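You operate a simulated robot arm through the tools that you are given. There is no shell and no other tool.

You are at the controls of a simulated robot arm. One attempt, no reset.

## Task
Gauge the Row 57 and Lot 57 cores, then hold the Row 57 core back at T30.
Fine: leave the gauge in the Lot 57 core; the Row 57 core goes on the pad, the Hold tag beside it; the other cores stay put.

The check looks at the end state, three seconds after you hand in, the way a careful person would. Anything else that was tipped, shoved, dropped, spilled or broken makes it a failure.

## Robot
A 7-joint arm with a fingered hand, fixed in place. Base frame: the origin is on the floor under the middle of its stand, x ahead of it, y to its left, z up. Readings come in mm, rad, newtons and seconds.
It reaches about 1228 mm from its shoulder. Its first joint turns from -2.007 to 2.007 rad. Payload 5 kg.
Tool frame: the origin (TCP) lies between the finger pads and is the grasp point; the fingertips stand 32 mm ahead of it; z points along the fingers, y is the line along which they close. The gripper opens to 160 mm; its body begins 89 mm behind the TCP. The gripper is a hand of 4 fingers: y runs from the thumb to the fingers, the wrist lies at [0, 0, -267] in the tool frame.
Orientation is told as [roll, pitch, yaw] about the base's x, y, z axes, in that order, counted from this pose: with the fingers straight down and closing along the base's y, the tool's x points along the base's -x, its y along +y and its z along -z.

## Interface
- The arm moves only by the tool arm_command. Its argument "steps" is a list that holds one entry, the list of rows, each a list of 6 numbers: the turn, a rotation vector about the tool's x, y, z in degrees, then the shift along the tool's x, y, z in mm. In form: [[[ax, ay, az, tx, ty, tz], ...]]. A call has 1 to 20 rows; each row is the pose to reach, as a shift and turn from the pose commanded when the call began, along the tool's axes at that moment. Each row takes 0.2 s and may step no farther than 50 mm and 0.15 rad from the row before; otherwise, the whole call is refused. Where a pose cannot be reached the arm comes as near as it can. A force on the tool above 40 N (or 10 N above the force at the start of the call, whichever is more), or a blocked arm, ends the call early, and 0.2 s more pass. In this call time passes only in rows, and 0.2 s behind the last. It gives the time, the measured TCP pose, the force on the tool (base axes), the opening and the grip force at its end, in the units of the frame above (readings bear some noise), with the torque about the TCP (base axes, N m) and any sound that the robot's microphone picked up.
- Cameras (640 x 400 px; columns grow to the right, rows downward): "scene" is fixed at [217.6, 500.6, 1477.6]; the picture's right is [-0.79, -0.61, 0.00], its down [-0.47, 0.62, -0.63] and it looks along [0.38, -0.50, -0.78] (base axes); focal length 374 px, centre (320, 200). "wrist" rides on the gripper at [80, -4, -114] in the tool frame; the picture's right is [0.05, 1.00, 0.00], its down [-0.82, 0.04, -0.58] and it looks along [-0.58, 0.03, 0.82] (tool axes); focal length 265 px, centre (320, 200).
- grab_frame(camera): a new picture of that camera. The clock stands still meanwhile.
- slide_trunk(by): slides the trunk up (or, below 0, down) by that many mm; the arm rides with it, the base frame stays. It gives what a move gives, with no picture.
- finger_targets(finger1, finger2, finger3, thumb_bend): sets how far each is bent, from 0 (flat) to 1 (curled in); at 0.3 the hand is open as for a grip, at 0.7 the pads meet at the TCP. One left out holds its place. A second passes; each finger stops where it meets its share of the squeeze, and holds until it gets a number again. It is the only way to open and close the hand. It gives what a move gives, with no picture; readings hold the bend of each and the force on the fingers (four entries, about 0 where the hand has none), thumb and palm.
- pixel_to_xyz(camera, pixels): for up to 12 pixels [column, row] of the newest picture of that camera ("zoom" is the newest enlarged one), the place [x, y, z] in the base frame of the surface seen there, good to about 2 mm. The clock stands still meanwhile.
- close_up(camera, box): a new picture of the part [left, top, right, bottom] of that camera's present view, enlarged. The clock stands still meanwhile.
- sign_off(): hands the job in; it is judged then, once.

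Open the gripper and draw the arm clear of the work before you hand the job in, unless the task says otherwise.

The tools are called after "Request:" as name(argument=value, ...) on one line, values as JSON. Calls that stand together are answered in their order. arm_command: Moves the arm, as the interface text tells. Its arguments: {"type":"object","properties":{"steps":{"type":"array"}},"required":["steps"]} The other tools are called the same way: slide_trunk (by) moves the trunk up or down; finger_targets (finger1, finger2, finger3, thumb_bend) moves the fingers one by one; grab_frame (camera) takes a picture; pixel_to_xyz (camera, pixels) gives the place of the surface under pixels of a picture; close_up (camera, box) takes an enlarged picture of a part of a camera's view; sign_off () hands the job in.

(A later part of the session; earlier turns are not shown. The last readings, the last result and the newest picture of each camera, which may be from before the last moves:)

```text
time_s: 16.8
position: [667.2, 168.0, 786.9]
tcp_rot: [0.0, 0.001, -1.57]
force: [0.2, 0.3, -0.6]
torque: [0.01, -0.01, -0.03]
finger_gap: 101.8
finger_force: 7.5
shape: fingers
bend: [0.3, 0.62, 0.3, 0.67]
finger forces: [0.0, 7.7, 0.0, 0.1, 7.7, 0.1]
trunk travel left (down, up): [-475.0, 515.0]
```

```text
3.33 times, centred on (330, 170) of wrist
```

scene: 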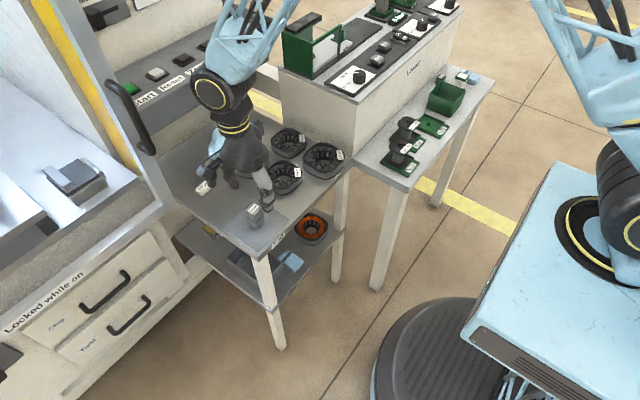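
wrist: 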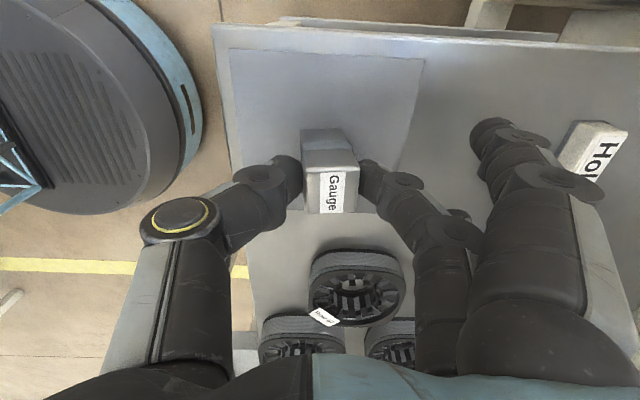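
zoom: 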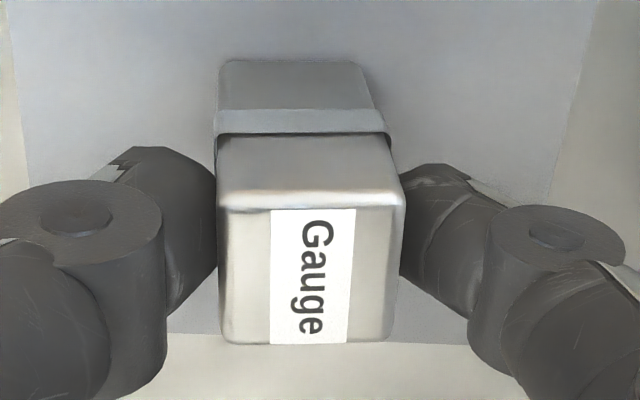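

The thumb is the stiffer one, so it displaced the finger. I back the thumb to 0.66 and keep the finger at 0.72, which should bring the gauge upright in the middle.

Request:
finger_targets(finger2=0.72, thumb_bend=0.66)

Request:
close_up(camera="wrist", box=[240, 110, 420, 230])

```text
time_s: 17.8
position: [666.7, 168.3, 785.3]
tcp_rot: [0.0, 0.001, -1.57]
force: [0.0, -0.4, 0.1]
torque: [0.01, 0.01, 0.0]
finger_gap: 105.9
finger_force: 6.8
shape: fingers
bend: [0.3, 0.65, 0.3, 0.64]
finger forces: [0.0, 7.2, 0.0, 0.0, 7.1, 0.1]
trunk travel left (down, up): [-475.0, 515.0]
```

```text
3.33 times, centred on (330, 170) of wrist
```

zoom: 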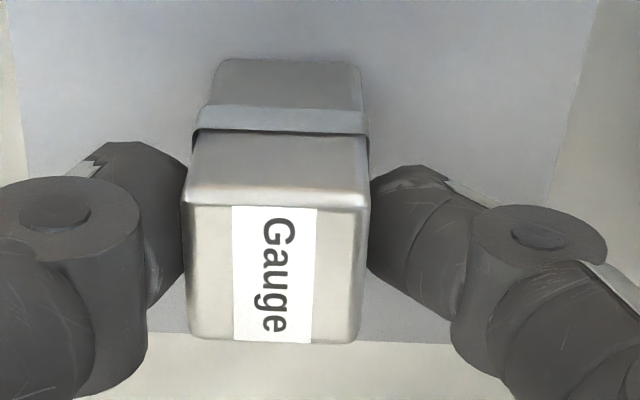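

Now it leans slightly the other way (head centre at zoom column 276 vs 291 upright). A thumb value of 0.672 should give the middle.

Request:
finger_targets(finger2=0.73, thumb_bend=0.673)

Request:
close_up(camera="wrist", box=[240, 110, 420, 230])

```text
time_s: 18.8
position: [667.5, 167.5, 785.9]
tcp_rot: [-0.001, 0.001, -1.57]
force: [0.0, 0.0, 0.0]
torque: [0.0, -0.02, 0.04]
finger_gap: 105.0
finger_force: 7.2
shape: fingers
bend: [0.3, 0.64, 0.3, 0.65]
finger forces: [0.0, 7.6, 0.0, 0.0, 7.4, 0.0]
trunk travel left (down, up): [-475.0, 515.0]
```

```text
3.33 times, centred on (330, 170) of wrist
```

zoom: 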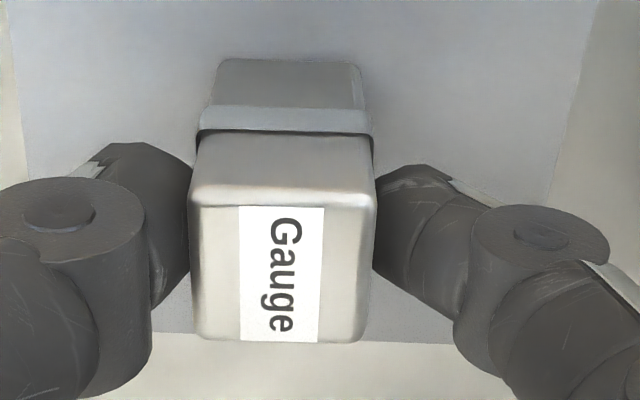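

Nearly upright (head centre column 282). I nudge the thumb to 0.68 and then lift 15 mm to test the grip.

Request:
finger_targets(finger2=0.735, thumb_bend=0.68)

Request:
arm_command(steps=[[[0, 0, 0, 0, 0, -5], [0, 0, 0, 0, 0, -10], [0, 0, 0, 0, 0, -15]]])

Request:
grab_frame(camera="wrist")

Request:
close_up(camera="scene", box=[200, 150, 310, 240])

```text
time_s: 19.8
position: [667.6, 168.7, 785.8]
tcp_rot: [0.002, 0.0, -1.57]
force: [-0.5, -0.6, 0.1]
torque: [-0.01, 0.03, 0.04]
finger_gap: 103.3
finger_force: 7.5
shape: fingers
bend: [0.3, 0.63, 0.3, 0.66]
finger forces: [0.0, 7.6, 0.1, 0.0, 7.7, 0.0]
trunk travel left (down, up): [-475.0, 515.0]
```

```text
time_s: 20.6
position: [665.2, 168.6, 801.6]
tcp_rot: [0.001, 0.001, -1.571]
force: [0.8, 0.6, -1.7]
torque: [0.02, -0.02, 0.0]
finger_gap: 103.8
finger_force: 7.7
shape: fingers
bend: [0.3, 0.63, 0.3, 0.66]
finger forces: [0.0, 7.5, 0.0, 0.1, 7.6, 0.0]
trunk travel left (down, up): [-475.0, 515.0]
```

```text
taken
```

wrist: 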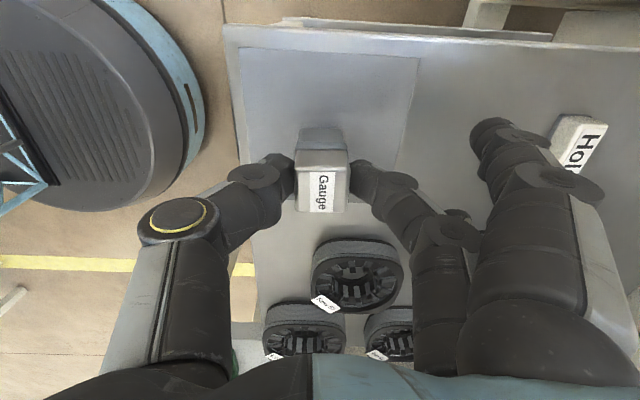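

```text
4.44 times, centred on (255, 195) of scene
```

zoom: 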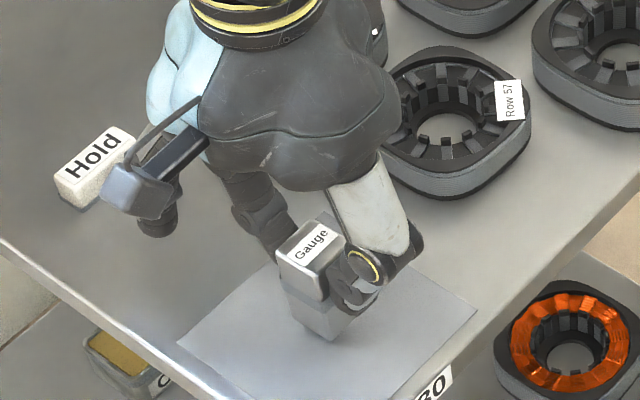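

The gauge lifted cleanly (−1.7 N, no slip, upright). I raise it further and move it over the Row 57 core at about (708,22), TCP z≈834 (gauge bottom ≈768).

Request:
arm_command(steps=[[[0, 0, 0, 0, 0, -17], [0, 0, 0, 0, 0, -33], [0, 0, 0, -29.2, 8.2, -33], [0, 0, 0, -58.4, 16.3, -33], [0, 0, 0, -87.6, 24.5, -33], [0, 0, 0, -116.8, 32.6, -33], [0, 0, 0, -146, 40.7, -33]]])

Request:
grab_frame(camera="wrist")

Request:
close_up(camera="scene", box=[220, 100, 350, 210])

```text
time_s: 22.2
position: [705.8, 21.6, 834.0]
tcp_rot: [0.001, 0.0, -1.571]
force: [0.6, 0.2, -2.4]
torque: [-0.04, -0.04, 0.02]
finger_gap: 103.6
finger_force: 7.3
shape: fingers
bend: [0.3, 0.63, 0.3, 0.66]
finger forces: [0.0, 7.5, 0.0, 0.1, 7.5, 0.0]
trunk travel left (down, up): [-475.0, 515.0]
```

```text
taken
```

wrist: 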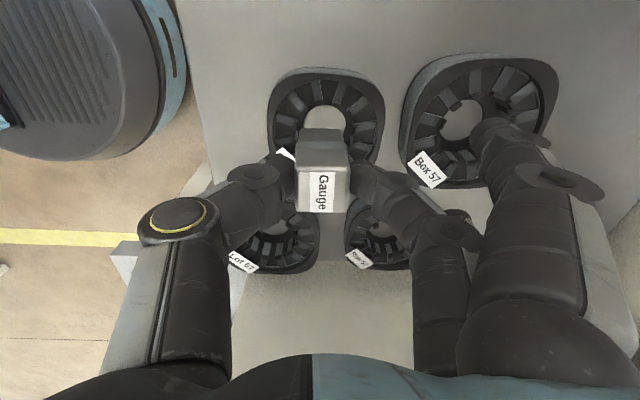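

```text
3.64 times, centred on (285, 155) of scene
```

zoom: 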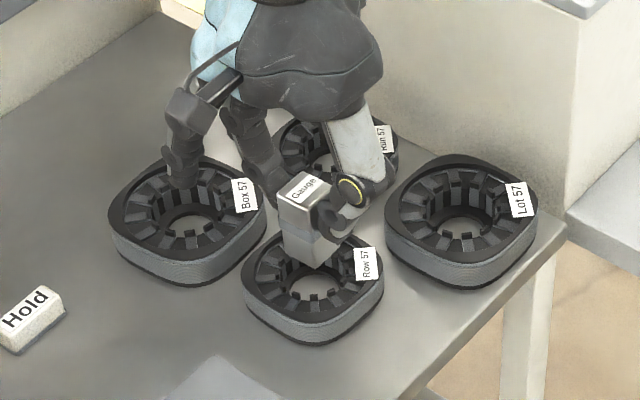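

The gauge hangs over Row 57. I enlarge the wrist view and measure the core rim, bore and gauge to centre it.

Request:
close_up(camera="wrist", box=[250, 60, 410, 220])

```text
2.50 times, centred on (330, 140) of wrist
```

zoom: 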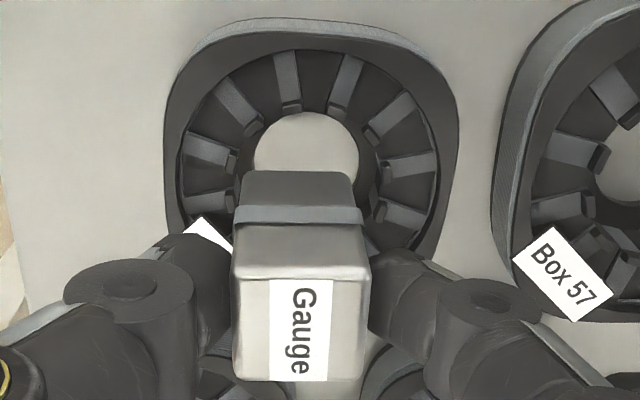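

Measuring the rim edges at (165,140) and (457,140), top edge (300,45), tooth tips, and the gauge's bottom/head corners.

Request:
pixel_to_xyz(camera="zoom", pixels=[[168, 140], [452, 140], [315, 38], [290, 105], [335, 106], [232, 158], [387, 168], [385, 205], [245, 178], [352, 178], [240, 275], [360, 275]])

Request:
pixel_to_xyz(camera="zoom", pixels=[[238, 375], [360, 375], [300, 300], [300, 172], [300, 205], [240, 215], [358, 215], [255, 140], [357, 140], [306, 115], [450, 180], [170, 180]])

```text
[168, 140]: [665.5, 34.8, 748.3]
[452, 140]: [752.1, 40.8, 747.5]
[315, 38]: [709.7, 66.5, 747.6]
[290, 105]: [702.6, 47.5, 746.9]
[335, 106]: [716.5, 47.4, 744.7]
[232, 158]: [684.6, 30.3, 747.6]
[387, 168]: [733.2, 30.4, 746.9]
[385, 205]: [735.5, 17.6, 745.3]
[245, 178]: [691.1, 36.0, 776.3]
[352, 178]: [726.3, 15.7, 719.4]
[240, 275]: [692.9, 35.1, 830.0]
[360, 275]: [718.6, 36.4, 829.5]
```

```text
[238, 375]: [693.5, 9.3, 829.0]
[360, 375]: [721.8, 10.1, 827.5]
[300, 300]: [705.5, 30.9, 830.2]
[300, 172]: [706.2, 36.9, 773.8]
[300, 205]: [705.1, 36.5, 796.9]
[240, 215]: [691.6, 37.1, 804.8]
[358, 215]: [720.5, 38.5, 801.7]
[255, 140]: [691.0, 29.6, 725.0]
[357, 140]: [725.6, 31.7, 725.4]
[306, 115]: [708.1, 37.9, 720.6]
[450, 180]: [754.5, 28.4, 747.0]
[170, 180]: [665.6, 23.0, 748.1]
```

Bore centre is ≈(709,23), the gauge is at ≈(707,23) upright with bottom z≈769. I shift 2 mm in +x and lower 38 mm into the bore, checking force.

Request:
arm_command(steps=[[[0, 0, 0, 0, 2, 0], [0, 0, 0, 0, 2, 10], [0, 0, 0, 0, 2, 20], [0, 0, 0, 0, 2, 30], [0, 0, 0, 0, 2, 38]]])

Request:
close_up(camera="wrist", box=[250, 60, 410, 220])

Request:
close_up(camera="scene", box=[220, 100, 350, 210])

```text
time_s: 23.4
position: [709.1, 22.8, 796.5]
tcp_rot: [0.003, -0.001, -1.57]
force: [2.8, -0.8, 10.3]
torque: [-0.05, -0.07, -0.02]
finger_gap: 103.9
finger_force: 9.6
shape: fingers
bend: [0.3, 0.65, 0.3, 0.66]
finger forces: [0.0, 10.6, 0.0, 0.0, 9.1, 0.1]
trunk travel left (down, up): [-475.0, 515.0]
```

```text
2.50 times, centred on (330, 140) of wrist
```

zoom: 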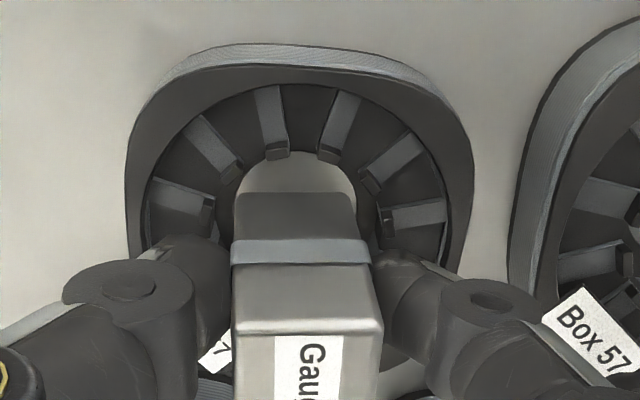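

```text
3.64 times, centred on (285, 155) of scene
```

zoom: 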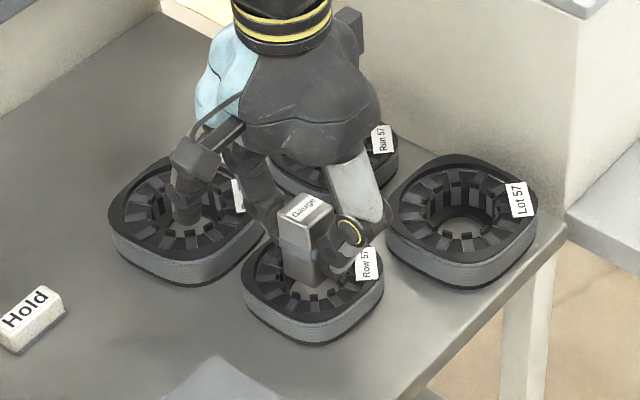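

Contact: 10 N upward at TCP z≈796.5. I measure the gauge's head and body to see how deep it sits.

Request:
pixel_to_xyz(camera="zoom", pixels=[[255, 190], [330, 190], [285, 165], [200, 210], [165, 130], [240, 150], [310, 250], [140, 250], [282, 260]])

Request:
close_up(camera="wrist", box=[270, 90, 370, 220])

```text
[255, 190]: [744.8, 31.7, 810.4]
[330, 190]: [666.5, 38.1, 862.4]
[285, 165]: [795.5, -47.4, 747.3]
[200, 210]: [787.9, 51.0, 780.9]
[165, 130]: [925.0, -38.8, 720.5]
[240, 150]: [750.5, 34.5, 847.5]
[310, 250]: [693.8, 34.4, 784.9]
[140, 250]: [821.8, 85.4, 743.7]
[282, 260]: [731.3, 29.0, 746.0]
```

```text
3.08 times, centred on (320, 155) of wrist
```

zoom: 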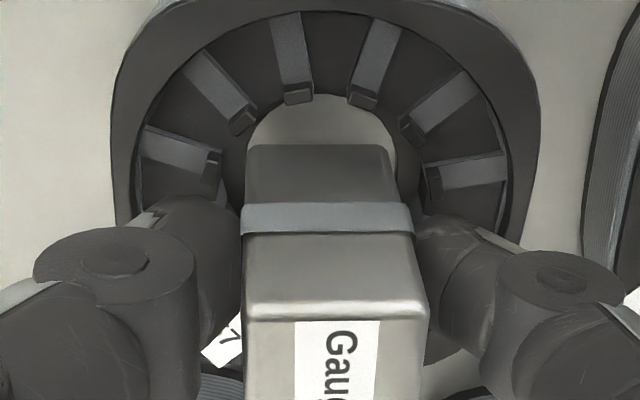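

This zoom is the wrist one: I measure the gauge's bottom edge (320,148), band (330,215), head edge (335,305) and tooth/ring points.

Request:
pixel_to_xyz(camera="zoom", pixels=[[320, 150], [255, 155], [385, 155], [330, 205], [330, 232], [335, 295], [335, 315], [298, 92], [362, 98], [212, 160], [433, 180], [260, 120]])

Request:
close_up(camera="scene", box=[255, 140, 325, 200])

```text
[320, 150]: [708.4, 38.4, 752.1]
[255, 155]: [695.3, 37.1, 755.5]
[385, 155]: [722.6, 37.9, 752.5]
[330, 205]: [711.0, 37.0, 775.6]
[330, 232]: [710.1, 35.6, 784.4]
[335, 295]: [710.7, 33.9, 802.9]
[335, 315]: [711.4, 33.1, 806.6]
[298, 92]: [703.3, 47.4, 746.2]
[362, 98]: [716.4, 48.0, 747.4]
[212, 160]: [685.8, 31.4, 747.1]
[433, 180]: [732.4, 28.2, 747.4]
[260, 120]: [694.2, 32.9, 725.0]
```

```text
6.67 times, centred on (290, 170) of scene
```

zoom: 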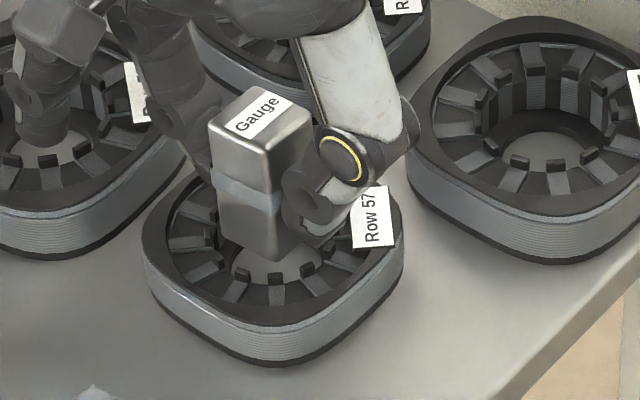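

The gauge's bottom is still at z≈750: it met something at the core's top level and slid ~16 mm up in my grip. I lift it clear and look closely at the bore from above before trying again.

Request:
arm_command(steps=[[[0, 0, 0, 0, 0, -8], [0, 0, 0, 0, 0, -30], [0, 0, 0, 25, 0, -55], [0, 0, 0, 60, 0, -80], [0, 0, 0, 100, 0, -80], [0, 0, 0, 140, 0, -80]]])

Request:
grab_frame(camera="wrist")

Request:
close_up(camera="scene", box=[250, 140, 320, 200])

```text
time_s: 24.8
position: [707.5, 161.6, 875.0]
tcp_rot: [-0.002, -0.001, -1.57]
force: [0.1, 0.0, -2.7]
torque: [0.0, 0.01, -0.01]
finger_gap: 104.3
finger_force: 7.6
shape: fingers
bend: [0.3, 0.64, 0.3, 0.66]
finger forces: [0.1, 7.8, 0.0, 0.0, 7.7, 0.0]
trunk travel left (down, up): [-475.0, 515.0]
```

```text
taken
```

wrist: 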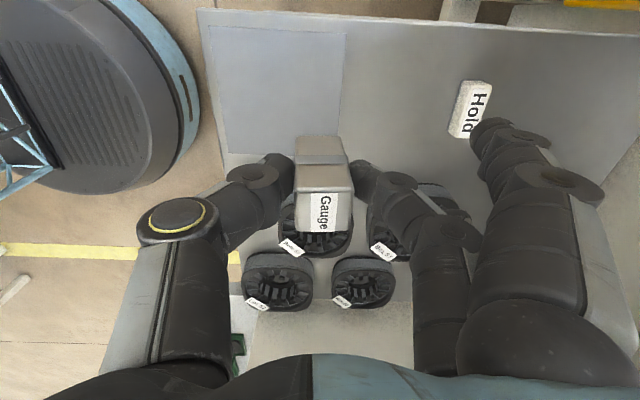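

```text
6.67 times, centred on (285, 170) of scene
```

zoom: 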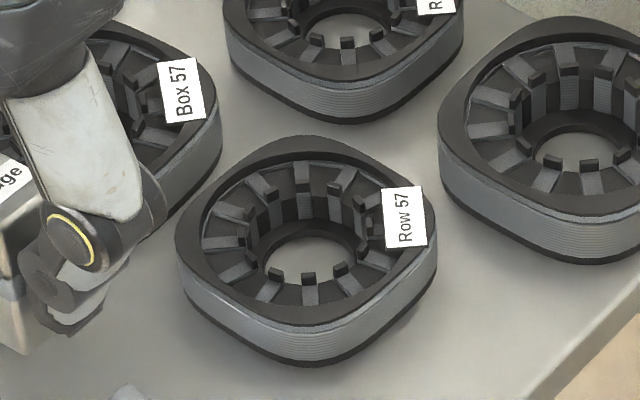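

The Row 57 core hasn't been displaced noticeably. I measure the inner tips of its teeth (dark blocks) in this zoom: (268,283), (308,280), (340,269), (366,222), (243,238), (272,195), (303,188), (335,190).

Request:
pixel_to_xyz(camera="zoom", pixels=[[268, 281], [309, 279], [341, 268], [244, 240], [243, 262], [272, 195], [303, 188], [335, 190], [358, 205], [305, 196], [275, 202], [308, 272]])

Request:
close_up(camera="scene", box=[265, 155, 305, 190])

```text
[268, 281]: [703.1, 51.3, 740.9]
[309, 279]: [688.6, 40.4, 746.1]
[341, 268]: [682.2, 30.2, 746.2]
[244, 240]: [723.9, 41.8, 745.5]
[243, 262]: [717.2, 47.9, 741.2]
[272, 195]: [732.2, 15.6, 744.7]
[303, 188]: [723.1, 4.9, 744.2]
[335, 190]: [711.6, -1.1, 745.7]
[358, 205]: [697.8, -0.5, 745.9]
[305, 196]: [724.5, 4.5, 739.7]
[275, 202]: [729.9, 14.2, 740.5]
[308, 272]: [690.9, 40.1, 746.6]
```

```text
11.43 times, centred on (285, 172) of scene
```

zoom: 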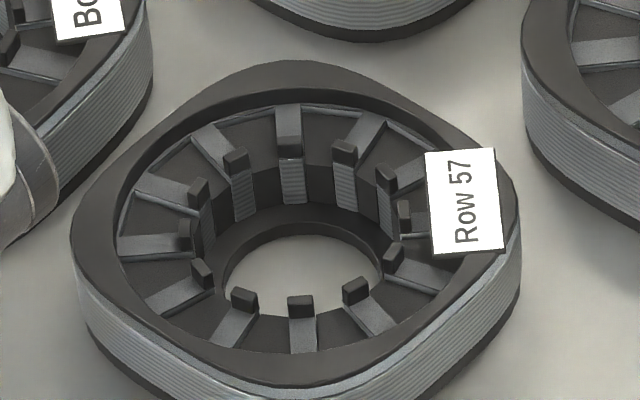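

Tooth-tip centres fit a bore centre of ≈(708,22.5) with inner radius ≈23.5–24, teeth at ~12.5°+30k; the gauge's square corners (45°) were pointing right at teeth, and I was ~1 mm off. I'll set the gauge back on the pad, re-grip it at its head, and then go in centred and turned ~12° so its corners face slots. First I measure the gauge's position in the hand.

Request:
close_up(camera="wrist", box=[270, 120, 370, 245])

Request:
pixel_to_xyz(camera="zoom", pixels=[[320, 55], [250, 60], [390, 60], [320, 110], [320, 150], [330, 230], [330, 350], [240, 225], [420, 225]])

```text
3.20 times, centred on (320, 182) of wrist
```

zoom: 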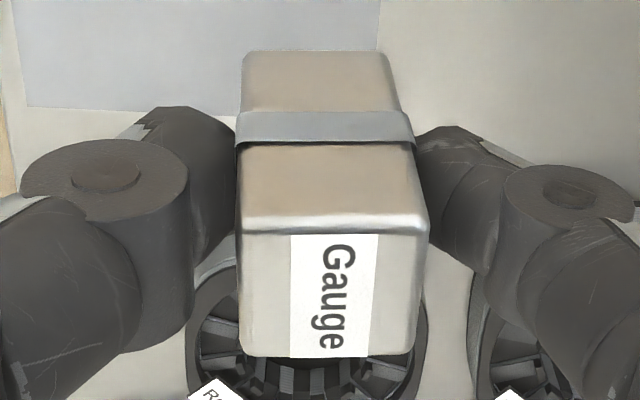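

```text
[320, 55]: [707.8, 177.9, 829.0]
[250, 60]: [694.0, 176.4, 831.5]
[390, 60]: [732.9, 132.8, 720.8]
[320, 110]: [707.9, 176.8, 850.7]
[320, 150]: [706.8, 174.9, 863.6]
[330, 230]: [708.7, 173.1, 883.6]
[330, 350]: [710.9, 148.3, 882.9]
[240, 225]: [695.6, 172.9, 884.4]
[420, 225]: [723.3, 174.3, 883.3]
```

The gauge bottom is 48.5 mm below the TCP. I carry it back over the middle of the pad (667,168) and lower to TCP z≈771.

Request:
arm_command(steps=[[[0, 0, 0, 6, -40, 0], [0, 0, 0, 6, -40, 35], [0, 0, 0, 6, -40, 70], [0, 0, 0, 6, -40, 92], [0, 0, 0, 6, -40, 102]]])

Request:
arm_command(steps=[[[0, 0, 0, 0, 0, 2], [0, 0, 0, 0, 0, 3.5]]])

Request:
close_up(camera="wrist", box=[240, 110, 420, 230])

```text
time_s: 26.0
position: [667.8, 168.8, 773.3]
tcp_rot: [-0.001, -0.001, -1.572]
force: [-0.2, 0.8, -2.7]
torque: [0.05, -0.01, 0.03]
finger_gap: 104.7
finger_force: 8.0
shape: fingers
bend: [0.3, 0.64, 0.3, 0.66]
finger forces: [0.0, 7.9, 0.0, 0.1, 7.9, 0.0]
trunk travel left (down, up): [-475.0, 515.0]
```

```text
time_s: 26.6
position: [668.1, 168.9, 770.7]
tcp_rot: [-0.001, 0.0, -1.569]
force: [-0.4, 2.2, 5.8]
torque: [0.02, -0.01, 0.01]
finger_gap: 105.0
finger_force: 9.7
shape: fingers
bend: [0.3, 0.65, 0.3, 0.66]
finger forces: [0.0, 8.9, 0.0, 0.1, 10.1, 0.0]
trunk travel left (down, up): [-475.0, 515.0]
```

```text
3.33 times, centred on (330, 170) of wrist
```

zoom: 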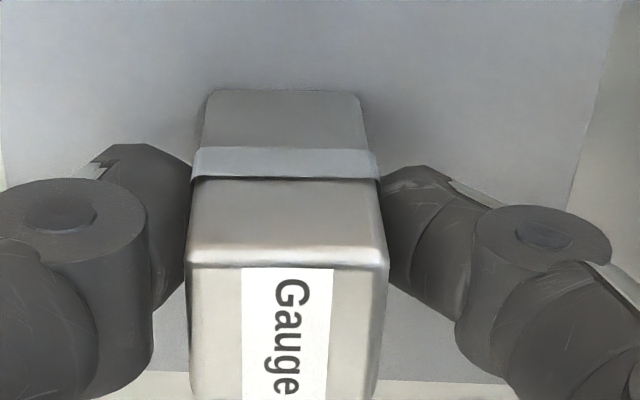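

The gauge is on the pad (5.8 N). I open both digits and raise the hand 16 mm to grip the head again.

Request:
finger_targets(finger2=0.57, thumb_bend=0.57)

Request:
arm_command(steps=[[[0, 0, 0, 0, 0, -8], [0, 0, 0, 0, 0, -17]]])

Request:
close_up(camera="wrist", box=[240, 110, 420, 230])

```text
time_s: 27.6
position: [667.4, 168.7, 771.5]
tcp_rot: [0.0, 0.0, -1.572]
force: [-0.5, 0.3, 0.1]
torque: [-0.02, 0.01, 0.03]
finger_gap: 118.1
finger_force: 0.0
shape: fingers
bend: [0.3, 0.56, 0.3, 0.56]
finger forces: [0.0, 0.1, 0.1, 0.1, 0.0, 0.0]
trunk travel left (down, up): [-475.0, 515.0]
```

```text
time_s: 28.2
position: [667.9, 167.3, 788.7]
tcp_rot: [0.0, 0.0, -1.571]
force: [-0.2, -0.3, 0.2]
torque: [-0.03, -0.01, -0.01]
finger_gap: 118.4
finger_force: 0.0
shape: fingers
bend: [0.3, 0.56, 0.3, 0.56]
finger forces: [0.0, 0.0, 0.0, 0.1, 0.1, 0.0]
trunk travel left (down, up): [-475.0, 515.0]
```

```text
3.33 times, centred on (330, 170) of wrist
```

zoom: 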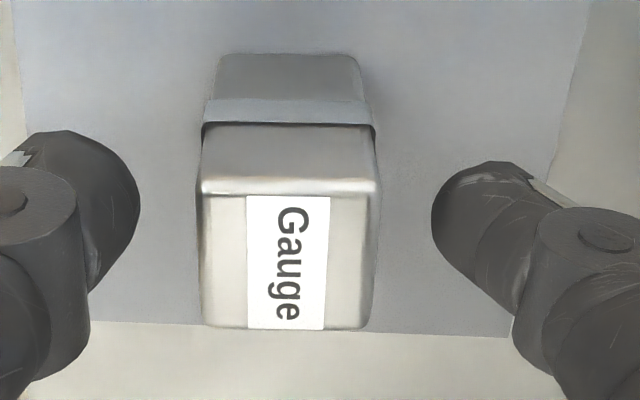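

Upright and centred between the pads. I close evenly to 0.65, then add squeeze with the stiffer thumb at 0.676 and the finger at 0.735.

Request:
finger_targets(finger2=0.65, thumb_bend=0.65)

Request:
finger_targets(finger2=0.735, thumb_bend=0.676)

Request:
close_up(camera="wrist", box=[240, 110, 420, 230])

```text
time_s: 29.2
position: [667.1, 167.8, 788.0]
tcp_rot: [-0.001, 0.0, -1.571]
force: [-0.1, -0.4, -0.7]
torque: [-0.02, 0.0, -0.03]
finger_gap: 105.1
finger_force: 2.2
shape: fingers
bend: [0.3, 0.63, 0.3, 0.64]
finger forces: [0.1, 2.6, 0.0, 0.1, 2.8, 0.0]
trunk travel left (down, up): [-475.0, 515.0]
```

```text
time_s: 30.2
position: [666.7, 167.4, 788.1]
tcp_rot: [0.0, 0.0, -1.572]
force: [-0.2, 0.8, -0.1]
torque: [0.01, -0.01, 0.03]
finger_gap: 105.0
finger_force: 6.9
shape: fingers
bend: [0.3, 0.64, 0.3, 0.65]
finger forces: [0.0, 7.4, 0.0, 0.0, 7.3, 0.0]
trunk travel left (down, up): [-475.0, 515.0]
```

```text
3.33 times, centred on (330, 170) of wrist
```

zoom: 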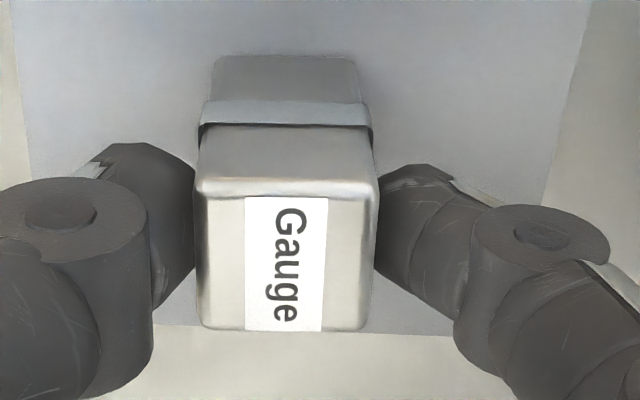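

Grip is 7.4 N and the gauge stays upright. I lift 46 mm, carry it to (708,22.5), and turn it 12.5° so its corners point at slots.

Request:
arm_command(steps=[[[0, 0, 0, 0, 0, -20], [0, 0, 0, 0, 0, -46], [0, 0, -3, -29.1, 8.1, -46], [0, 0, -6, -58.2, 16.3, -46], [0, 0, -9, -87.2, 24.4, -46], [0, 0, -12, -116.3, 32.6, -46], [0, 0, -12.5, -145.4, 40.7, -46]]])

Request:
grab_frame(camera="wrist")

Request:
close_up(camera="wrist", box=[250, 60, 410, 220])

```text
time_s: 31.8
position: [707.6, 21.2, 835.4]
tcp_rot: [-0.002, -0.001, -1.351]
force: [0.0, -0.7, -1.8]
torque: [0.02, 0.01, 0.02]
finger_gap: 105.1
finger_force: 7.3
shape: fingers
bend: [0.3, 0.64, 0.3, 0.65]
finger forces: [0.0, 7.2, 0.0, 0.0, 7.2, 0.1]
trunk travel left (down, up): [-475.0, 515.0]
```

```text
taken
```

wrist: 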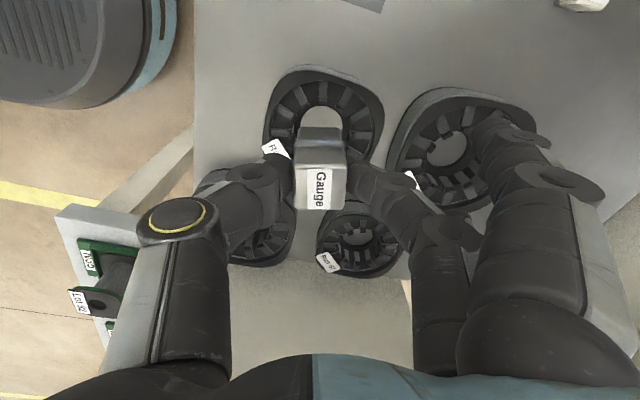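

```text
2.50 times, centred on (330, 140) of wrist
```

zoom: 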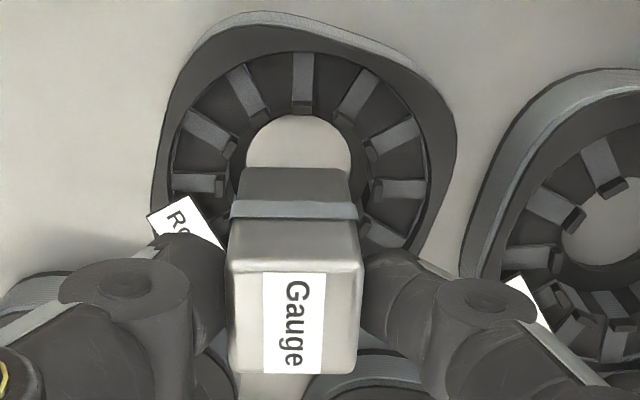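

Now teeth lie at 0/30/60/90° relative to the gauge's faces, so its corners face slots. I measure tooth tips and gauge body for centring.

Request:
pixel_to_xyz(camera="zoom", pixels=[[301, 103], [250, 115], [348, 118], [229, 145], [371, 150], [221, 186], [385, 190], [244, 172], [344, 172], [300, 172], [232, 215], [357, 215]])

Request:
pixel_to_xyz(camera="zoom", pixels=[[234, 265], [355, 265], [234, 365], [350, 368], [295, 320], [295, 255], [295, 240], [240, 180], [348, 180]])

```text
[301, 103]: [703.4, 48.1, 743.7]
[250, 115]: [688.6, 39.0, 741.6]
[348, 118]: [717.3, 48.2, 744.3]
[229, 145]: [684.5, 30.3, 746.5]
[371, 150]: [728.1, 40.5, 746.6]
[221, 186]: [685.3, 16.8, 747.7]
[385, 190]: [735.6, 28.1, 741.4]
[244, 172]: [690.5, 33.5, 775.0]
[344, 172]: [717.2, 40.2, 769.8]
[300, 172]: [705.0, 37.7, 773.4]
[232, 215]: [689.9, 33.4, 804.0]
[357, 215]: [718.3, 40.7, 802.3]
```

```text
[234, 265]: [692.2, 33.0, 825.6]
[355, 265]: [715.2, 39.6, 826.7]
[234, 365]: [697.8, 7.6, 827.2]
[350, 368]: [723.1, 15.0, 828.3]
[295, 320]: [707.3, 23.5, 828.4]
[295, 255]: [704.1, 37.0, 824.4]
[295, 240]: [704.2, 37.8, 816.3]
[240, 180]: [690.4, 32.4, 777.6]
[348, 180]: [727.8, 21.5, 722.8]
```

In this frame the tooth tips fit a centre ≈(709,24), r≈25, while the gauge body is centred at ≈(707,22.5). I shift by about (+2,+1) and lower 16 mm so the gauge bottom is just above the core top for a precise comparison.

Request:
arm_command(steps=[[[0, 0, 0, 0.6, 2.1, 0], [0, 0, 0, 0.6, 2.1, 8], [0, 0, 0, 0.6, 2.1, 15]]])

Request:
close_up(camera="wrist", box=[270, 80, 370, 180])

Request:
pixel_to_xyz(camera="zoom", pixels=[[320, 200], [250, 200], [390, 200], [320, 120], [200, 200], [450, 200]])

```text
time_s: 32.6
position: [711.9, 22.2, 820.0]
tcp_rot: [0.0, 0.001, -1.353]
force: [-0.8, -0.1, -2.1]
torque: [-0.01, -0.04, -0.02]
finger_gap: 105.0
finger_force: 7.2
shape: fingers
bend: [0.3, 0.64, 0.3, 0.65]
finger forces: [0.0, 7.2, 0.0, 0.0, 7.2, 0.0]
trunk travel left (down, up): [-475.0, 515.0]
```

```text
4.00 times, centred on (320, 130) of wrist
```

zoom: 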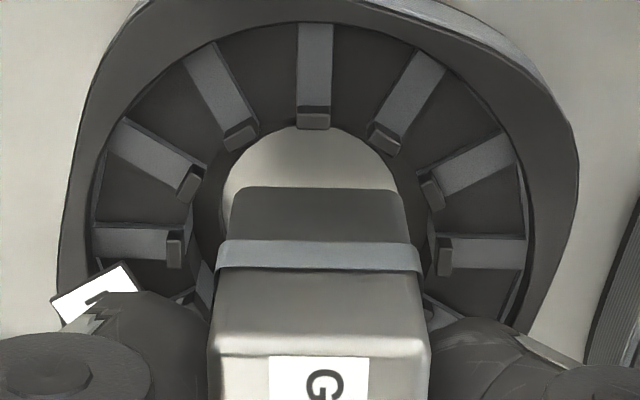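

```text
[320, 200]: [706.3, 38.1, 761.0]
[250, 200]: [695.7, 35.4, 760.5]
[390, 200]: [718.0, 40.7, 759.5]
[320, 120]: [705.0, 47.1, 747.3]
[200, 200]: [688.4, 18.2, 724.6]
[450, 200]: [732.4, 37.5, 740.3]
```

The image geometry puts the gauge centred in the bore within ~0.5 mm. I lower 14 mm more, which should bring its bottom to z≈743, and check force.

Request:
arm_command(steps=[[[0, 0, 0, 0, -0.3, 4], [0, 0, 0, 0, -0.3, 8], [0, 0, 0, 0, -0.3, 12], [0, 0, 0, 0, -0.3, 14]]])

Request:
close_up(camera="wrist", box=[270, 80, 370, 180])

Request:
pixel_to_xyz(camera="zoom", pixels=[[320, 215], [250, 215], [390, 215], [320, 230], [315, 345]])

```text
time_s: 33.6
position: [712.7, 23.3, 806.4]
tcp_rot: [0.001, 0.001, -1.351]
force: [1.7, -3.1, 10.7]
torque: [-0.11, -0.04, 0.02]
finger_gap: 106.2
finger_force: 9.5
shape: fingers
bend: [0.3, 0.66, 0.3, 0.65]
finger forces: [0.0, 10.2, 0.1, 0.1, 9.5, 0.0]
trunk travel left (down, up): [-475.0, 515.0]
```

```text
4.00 times, centred on (320, 130) of wrist
```

zoom: 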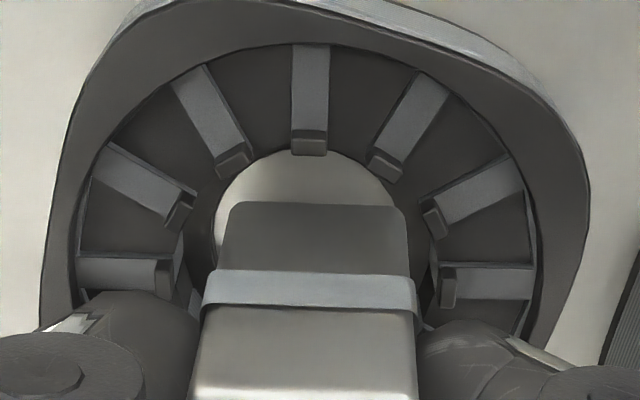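

```text
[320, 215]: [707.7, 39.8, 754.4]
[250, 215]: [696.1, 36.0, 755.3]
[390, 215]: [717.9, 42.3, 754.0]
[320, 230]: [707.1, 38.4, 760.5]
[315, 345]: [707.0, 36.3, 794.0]
```

Again 10.7 N contact with the gauge bottom at z≈750, though it looks centred from this side. I look from the scene camera for what it touches on the hidden side.

Request:
close_up(camera="scene", box=[260, 145, 310, 195])

Request:
pixel_to_xyz(camera="zoom", pixels=[[255, 225], [320, 225], [300, 255], [285, 240], [330, 260], [280, 110], [250, 170], [310, 190]])

```text
8.00 times, centred on (285, 170) of scene
```

zoom: 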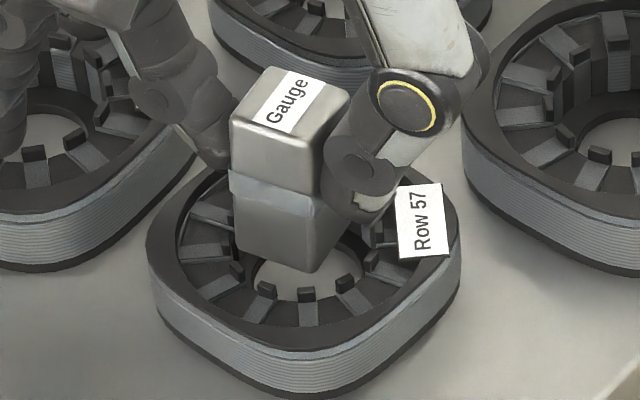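

```text
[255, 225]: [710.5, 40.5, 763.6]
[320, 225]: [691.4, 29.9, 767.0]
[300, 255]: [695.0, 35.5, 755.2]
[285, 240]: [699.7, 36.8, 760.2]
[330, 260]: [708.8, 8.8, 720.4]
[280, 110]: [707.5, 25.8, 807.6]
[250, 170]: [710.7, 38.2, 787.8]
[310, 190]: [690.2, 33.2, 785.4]
```

From the scene view nothing visible blocks it on this side; the contact seems spread under the gauge. I'll lift 10 mm, turn the gauge to match the core's own slight rotation (about −3.5° instead of +12.5°), and compare centring again.

Request:
arm_command(steps=[[[0, 0, 0, 0, 0, -5], [0, 0, 4, 0, 0, -10], [0, 0, 8, 0, 0, -10], [0, 0, 12, 0, 0, -10], [0, 0, 16, 0, 0, -10]]])

Request:
close_up(camera="wrist", box=[270, 80, 370, 180])

Request:
pixel_to_xyz(camera="zoom", pixels=[[320, 200], [250, 200], [390, 200], [320, 190], [320, 230], [320, 300]])

```text
time_s: 34.8
position: [711.0, 22.6, 814.2]
tcp_rot: [0.001, 0.001, -1.631]
force: [0.2, -0.1, -2.4]
torque: [0.01, -0.02, 0.02]
finger_gap: 106.0
finger_force: 7.4
shape: fingers
bend: [0.3, 0.65, 0.3, 0.65]
finger forces: [0.1, 7.2, 0.0, 0.0, 7.3, 0.1]
trunk travel left (down, up): [-475.0, 515.0]
```

```text
4.00 times, centred on (320, 130) of wrist
```

zoom: 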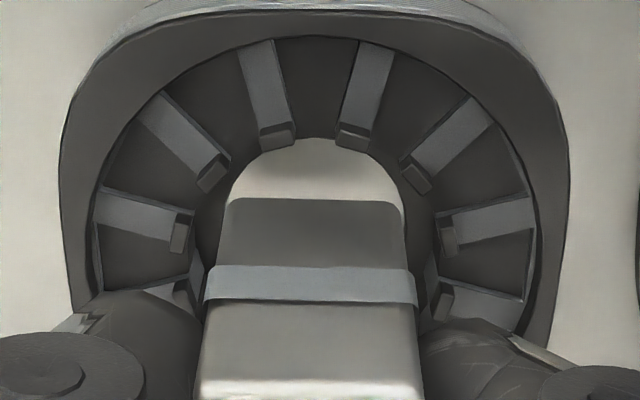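

```text
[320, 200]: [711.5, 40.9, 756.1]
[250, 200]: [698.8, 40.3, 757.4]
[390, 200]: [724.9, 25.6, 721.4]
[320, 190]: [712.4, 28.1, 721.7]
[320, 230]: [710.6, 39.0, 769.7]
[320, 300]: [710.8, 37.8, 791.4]
```

In this aligned view the core's rim is symmetric and parallel to the gauge's faces; image geometry says the gauge sits ~1 mm too far to +y. I correct by −1 mm in tool x, −0.3 in tool y, and lower 10 mm gently.

Request:
arm_command(steps=[[[0, 0, 0, -1, -0.3, 0], [0, 0, 0, -1, -0.3, 3], [0, 0, 0, -1, -0.3, 6], [0, 0, 0, -1, -0.3, 8], [0, 0, 0, -1, -0.3, 10]]])

Request:
close_up(camera="wrist", box=[270, 80, 370, 180])

Request:
pixel_to_xyz(camera="zoom", pixels=[[320, 220], [250, 220], [390, 220], [320, 235], [320, 300]])

```text
time_s: 36.0
position: [710.2, 20.9, 807.2]
tcp_rot: [0.002, 0.0, -1.631]
force: [-1.2, -4.9, 9.3]
torque: [-0.08, 0.06, 0.02]
finger_gap: 105.7
finger_force: 9.3
shape: fingers
bend: [0.3, 0.66, 0.3, 0.65]
finger forces: [0.0, 9.1, 0.0, 0.0, 9.7, 0.1]
trunk travel left (down, up): [-475.0, 515.0]
```

```text
4.00 times, centred on (320, 130) of wrist
```

zoom: 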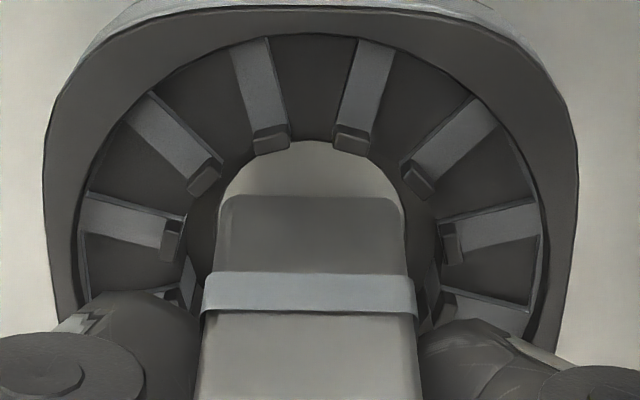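

```text
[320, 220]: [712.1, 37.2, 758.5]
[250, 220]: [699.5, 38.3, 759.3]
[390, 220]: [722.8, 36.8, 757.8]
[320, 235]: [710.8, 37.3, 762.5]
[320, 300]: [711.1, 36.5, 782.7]
```

The torque now points to contact at the gauge's +y bottom edge (force −4.9 N in y). I lift 3 mm, shift 2 mm toward −y, and press down again lightly.

Request:
arm_command(steps=[[[0, 0, 0, 0, 0, -3], [0, 0, 0, -2, 0, -3], [0, 0, 0, -2, 0, -1], [0, 0, 0, -2, 0, 1]]])

Request:
close_up(camera="wrist", box=[270, 80, 370, 180])

```text
time_s: 37.0
position: [711.3, 20.4, 805.8]
tcp_rot: [0.003, -0.001, -1.631]
force: [1.3, 0.2, 11.5]
torque: [0.0, 0.0, 0.01]
finger_gap: 106.0
finger_force: 10.2
shape: fingers
bend: [0.3, 0.66, 0.3, 0.65]
finger forces: [0.1, 10.2, 0.0, 0.0, 9.6, 0.0]
trunk travel left (down, up): [-475.0, 515.0]
```

```text
4.00 times, centred on (320, 130) of wrist
```

zoom: 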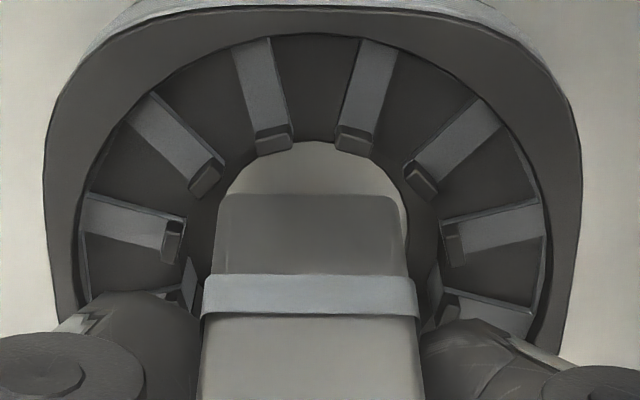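

Still blocked with ~13 N, now with contact centred. The core appears at the same place in the wrist view although I commanded a 2 mm shift, so I check whether the core has moved, using the scene view.

Request:
close_up(camera="scene", box=[260, 145, 310, 195])

Request:
pixel_to_xyz(camera="zoom", pixels=[[150, 250], [458, 240], [305, 345], [310, 288], [268, 285], [345, 280], [235, 265], [190, 300], [420, 290], [300, 260], [250, 230], [320, 240]])

```text
8.00 times, centred on (285, 170) of scene
```

zoom: 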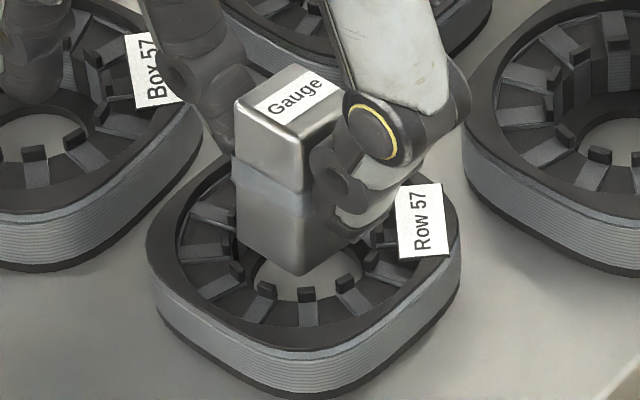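

```text
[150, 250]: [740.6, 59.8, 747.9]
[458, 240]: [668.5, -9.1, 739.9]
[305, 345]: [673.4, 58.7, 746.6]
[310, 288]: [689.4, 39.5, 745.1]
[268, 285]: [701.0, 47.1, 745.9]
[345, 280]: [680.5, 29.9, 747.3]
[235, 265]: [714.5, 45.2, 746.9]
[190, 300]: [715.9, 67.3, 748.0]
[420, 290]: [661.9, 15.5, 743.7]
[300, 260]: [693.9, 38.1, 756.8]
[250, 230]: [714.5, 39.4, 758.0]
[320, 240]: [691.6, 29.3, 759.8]
```

The core hasn't moved and the gauge looks centred from both cameras, yet it will not enter Row 57 — it behaves like a tight bore there. I'll lift and try the Lot 57 core, with the larger bore, to compare: to (658,−92) at TCP z≈830.

Request:
arm_command(steps=[[[0, 0, 0, 0, 0, -10], [0, 0, 0, 0, 0, -25], [0, 0, 0, -25, -10, -25], [0, 0, 0, -54, -20, -25], [0, 0, 0, -83, -32, -25], [0, 0, 0, -111, -44, -25]]])

Request:
grab_frame(camera="wrist")

Request:
close_up(camera="wrist", box=[260, 70, 380, 190])

```text
time_s: 38.4
position: [661.5, -89.0, 831.0]
tcp_rot: [0.0, 0.0, -1.631]
force: [0.5, 0.6, -2.2]
torque: [0.02, -0.01, 0.01]
finger_gap: 106.1
finger_force: 7.3
shape: fingers
bend: [0.3, 0.65, 0.3, 0.65]
finger forces: [0.0, 7.4, 0.0, 0.0, 7.3, 0.0]
trunk travel left (down, up): [-475.0, 515.0]
```

```text
taken
```

wrist: 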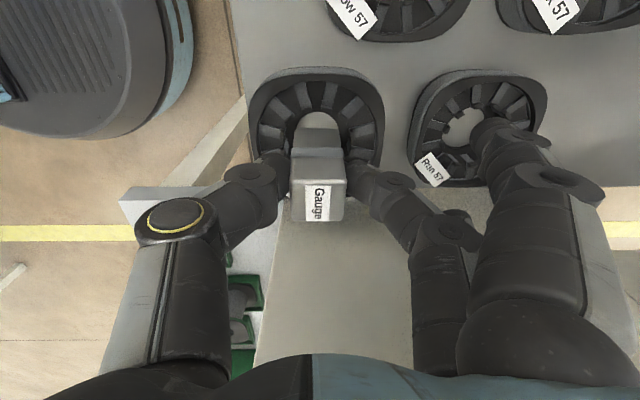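

```text
3.33 times, centred on (320, 130) of wrist
```

zoom: 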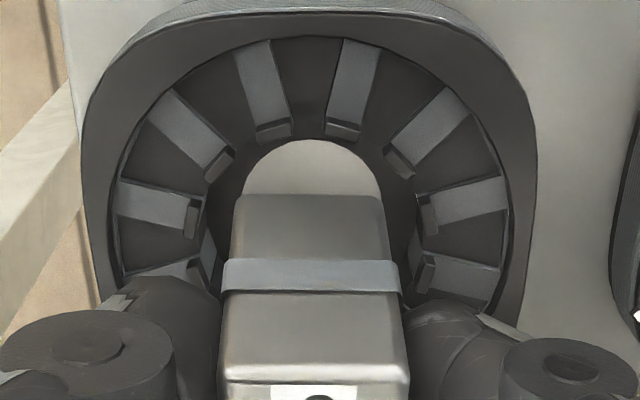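

The gauge needs to go a few mm further toward −y here. I verify with surface readings of gauge bottom and Lot 57 tooth tips.

Request:
pixel_to_xyz(camera="zoom", pixels=[[310, 205], [245, 205], [375, 205], [310, 235], [310, 300], [275, 128], [342, 128], [222, 160], [398, 158], [195, 215], [428, 213], [310, 370]])

```text
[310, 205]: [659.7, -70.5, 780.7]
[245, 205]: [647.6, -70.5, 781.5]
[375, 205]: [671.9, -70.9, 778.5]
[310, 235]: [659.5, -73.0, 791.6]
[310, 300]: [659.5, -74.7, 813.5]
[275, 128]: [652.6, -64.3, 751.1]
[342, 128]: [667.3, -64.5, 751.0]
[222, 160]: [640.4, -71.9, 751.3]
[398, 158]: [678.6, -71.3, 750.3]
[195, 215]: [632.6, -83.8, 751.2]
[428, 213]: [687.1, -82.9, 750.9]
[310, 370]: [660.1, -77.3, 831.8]
```

The gauge is tilted about the pinch axis by ~5° (its +y face runs from y=−70.5 at the bottom to −74 near the top) and its bottom is ~6 mm too far +y. I counter-rotate the hand −5.5° about tool y, which brings it upright and its bottom to y≈−91, then look again.

Request:
arm_command(steps=[[[0, -3, 0, 0, 0, 0], [0, -5.5, 0, -0.6, 0, 0], [0, -5.5, 0, -0.6, 0, 6]]])

Request:
close_up(camera="wrist", box=[260, 70, 380, 190])

Request:
pixel_to_xyz(camera="zoom", pixels=[[310, 215], [245, 215], [375, 215], [310, 240], [310, 300], [310, 350], [275, 128], [342, 128], [222, 160], [398, 158], [195, 215], [428, 213]])

```text
time_s: 39.2
position: [660.8, -88.5, 824.2]
tcp_rot: [0.0, -0.096, -1.632]
force: [0.2, -0.5, -1.9]
torque: [-0.03, -0.03, -0.02]
finger_gap: 106.4
finger_force: 7.1
shape: fingers
bend: [0.3, 0.65, 0.3, 0.65]
finger forces: [0.0, 7.3, 0.1, 0.0, 7.3, 0.0]
trunk travel left (down, up): [-475.0, 515.0]
```

```text
3.33 times, centred on (320, 130) of wrist
```

zoom: 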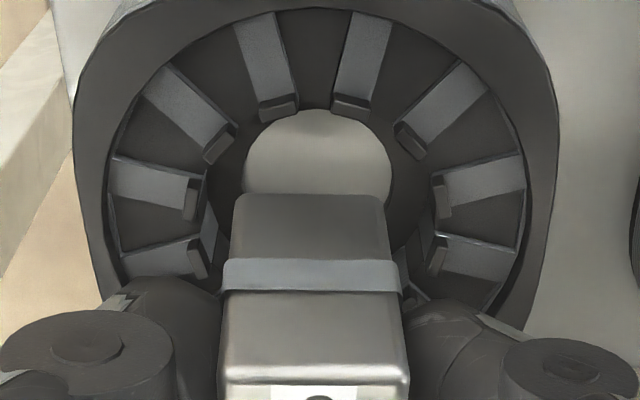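

```text
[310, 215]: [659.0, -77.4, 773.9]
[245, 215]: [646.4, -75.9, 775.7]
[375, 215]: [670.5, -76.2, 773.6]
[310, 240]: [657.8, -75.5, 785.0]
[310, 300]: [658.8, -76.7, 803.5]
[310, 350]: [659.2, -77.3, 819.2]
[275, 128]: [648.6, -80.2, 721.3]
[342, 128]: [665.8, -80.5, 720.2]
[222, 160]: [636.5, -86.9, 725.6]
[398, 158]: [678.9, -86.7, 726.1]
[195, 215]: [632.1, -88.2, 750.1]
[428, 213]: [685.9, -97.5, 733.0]
```

The gauge is upright now and centred at ≈(659,−91) over the Lot 57 bore (≈(659.8,−91.3)). I lower it straight down 28 mm (compensating the 5.5° hand tilt).

Request:
arm_command(steps=[[[0, 0, 0, 0.77, 0.6, 8], [0, 0, 0, 1.34, 0.6, 14], [0, 0, 0, 1.73, 0.6, 18], [0, 0, 0, 2.1, 0.6, 22], [0, 0, 0, 2.5, 0.6, 26], [0, 0, 0, 2.7, 0.6, 28]]])

Request:
close_up(camera="wrist", box=[260, 70, 380, 190])

Request:
pixel_to_xyz(camera="zoom", pixels=[[310, 215], [310, 240], [310, 280], [310, 300], [310, 330], [310, 360]])

```text
time_s: 40.6
position: [659.8, -88.1, 794.9]
tcp_rot: [0.0, -0.095, -1.628]
force: [3.7, -0.5, 10.8]
torque: [-0.05, -0.1, 0.0]
finger_gap: 105.2
finger_force: 9.5
shape: fingers
bend: [0.3, 0.65, 0.3, 0.66]
finger forces: [0.1, 10.7, 0.1, 0.0, 7.7, 0.1]
trunk travel left (down, up): [-475.0, 515.0]
```

```text
3.33 times, centred on (320, 130) of wrist
```

zoom: 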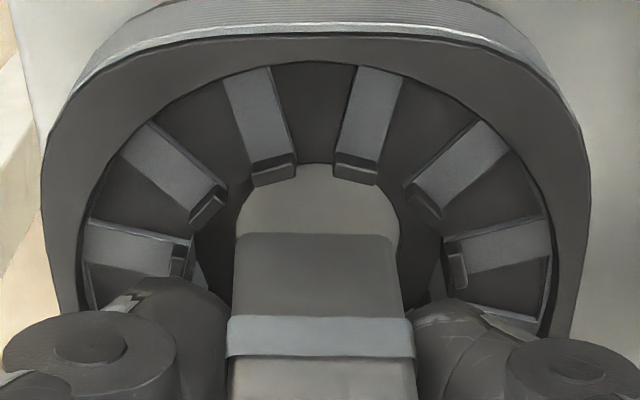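

```text
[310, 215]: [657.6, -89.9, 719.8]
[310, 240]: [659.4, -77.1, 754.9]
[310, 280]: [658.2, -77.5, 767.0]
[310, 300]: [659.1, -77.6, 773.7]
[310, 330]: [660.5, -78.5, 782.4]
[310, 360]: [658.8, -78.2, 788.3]
```

Blocked again at z≈752, 10.8 N, but with a sideways force of +3.7 N in x: the contact is on the −x side of the gauge, so the hole seems to lie further +x. I unload 2 mm, shift +1.5 mm in x and press again.

Request:
arm_command(steps=[[[0, 0, 0, 0, 0, -2.5], [0, 0, 0, 0, 1.5, -2.5], [0, 0, 0, 0, 1.5, -1], [0, 0, 0, 0, 1.5, 0.5]]])

Request:
close_up(camera="wrist", box=[260, 70, 380, 190])

```text
time_s: 41.6
position: [663.0, -88.0, 795.0]
tcp_rot: [0.002, -0.096, -1.63]
force: [-1.6, 0.1, 10.7]
torque: [-0.01, 0.08, -0.04]
finger_gap: 106.3
finger_force: 9.8
shape: fingers
bend: [0.3, 0.66, 0.3, 0.65]
finger forces: [0.0, 8.6, 0.0, 0.0, 10.8, 0.1]
trunk travel left (down, up): [-475.0, 515.0]
```

```text
3.33 times, centred on (320, 130) of wrist
```

zoom: 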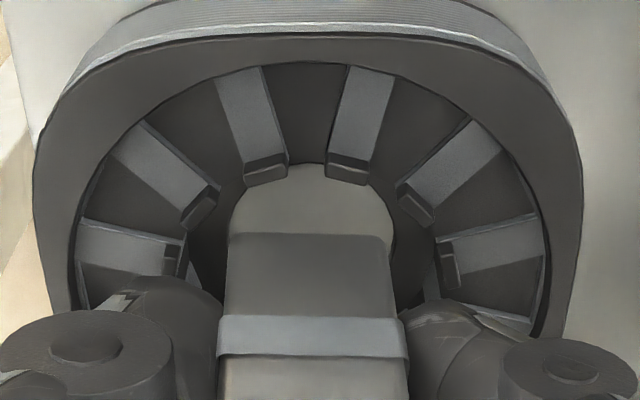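

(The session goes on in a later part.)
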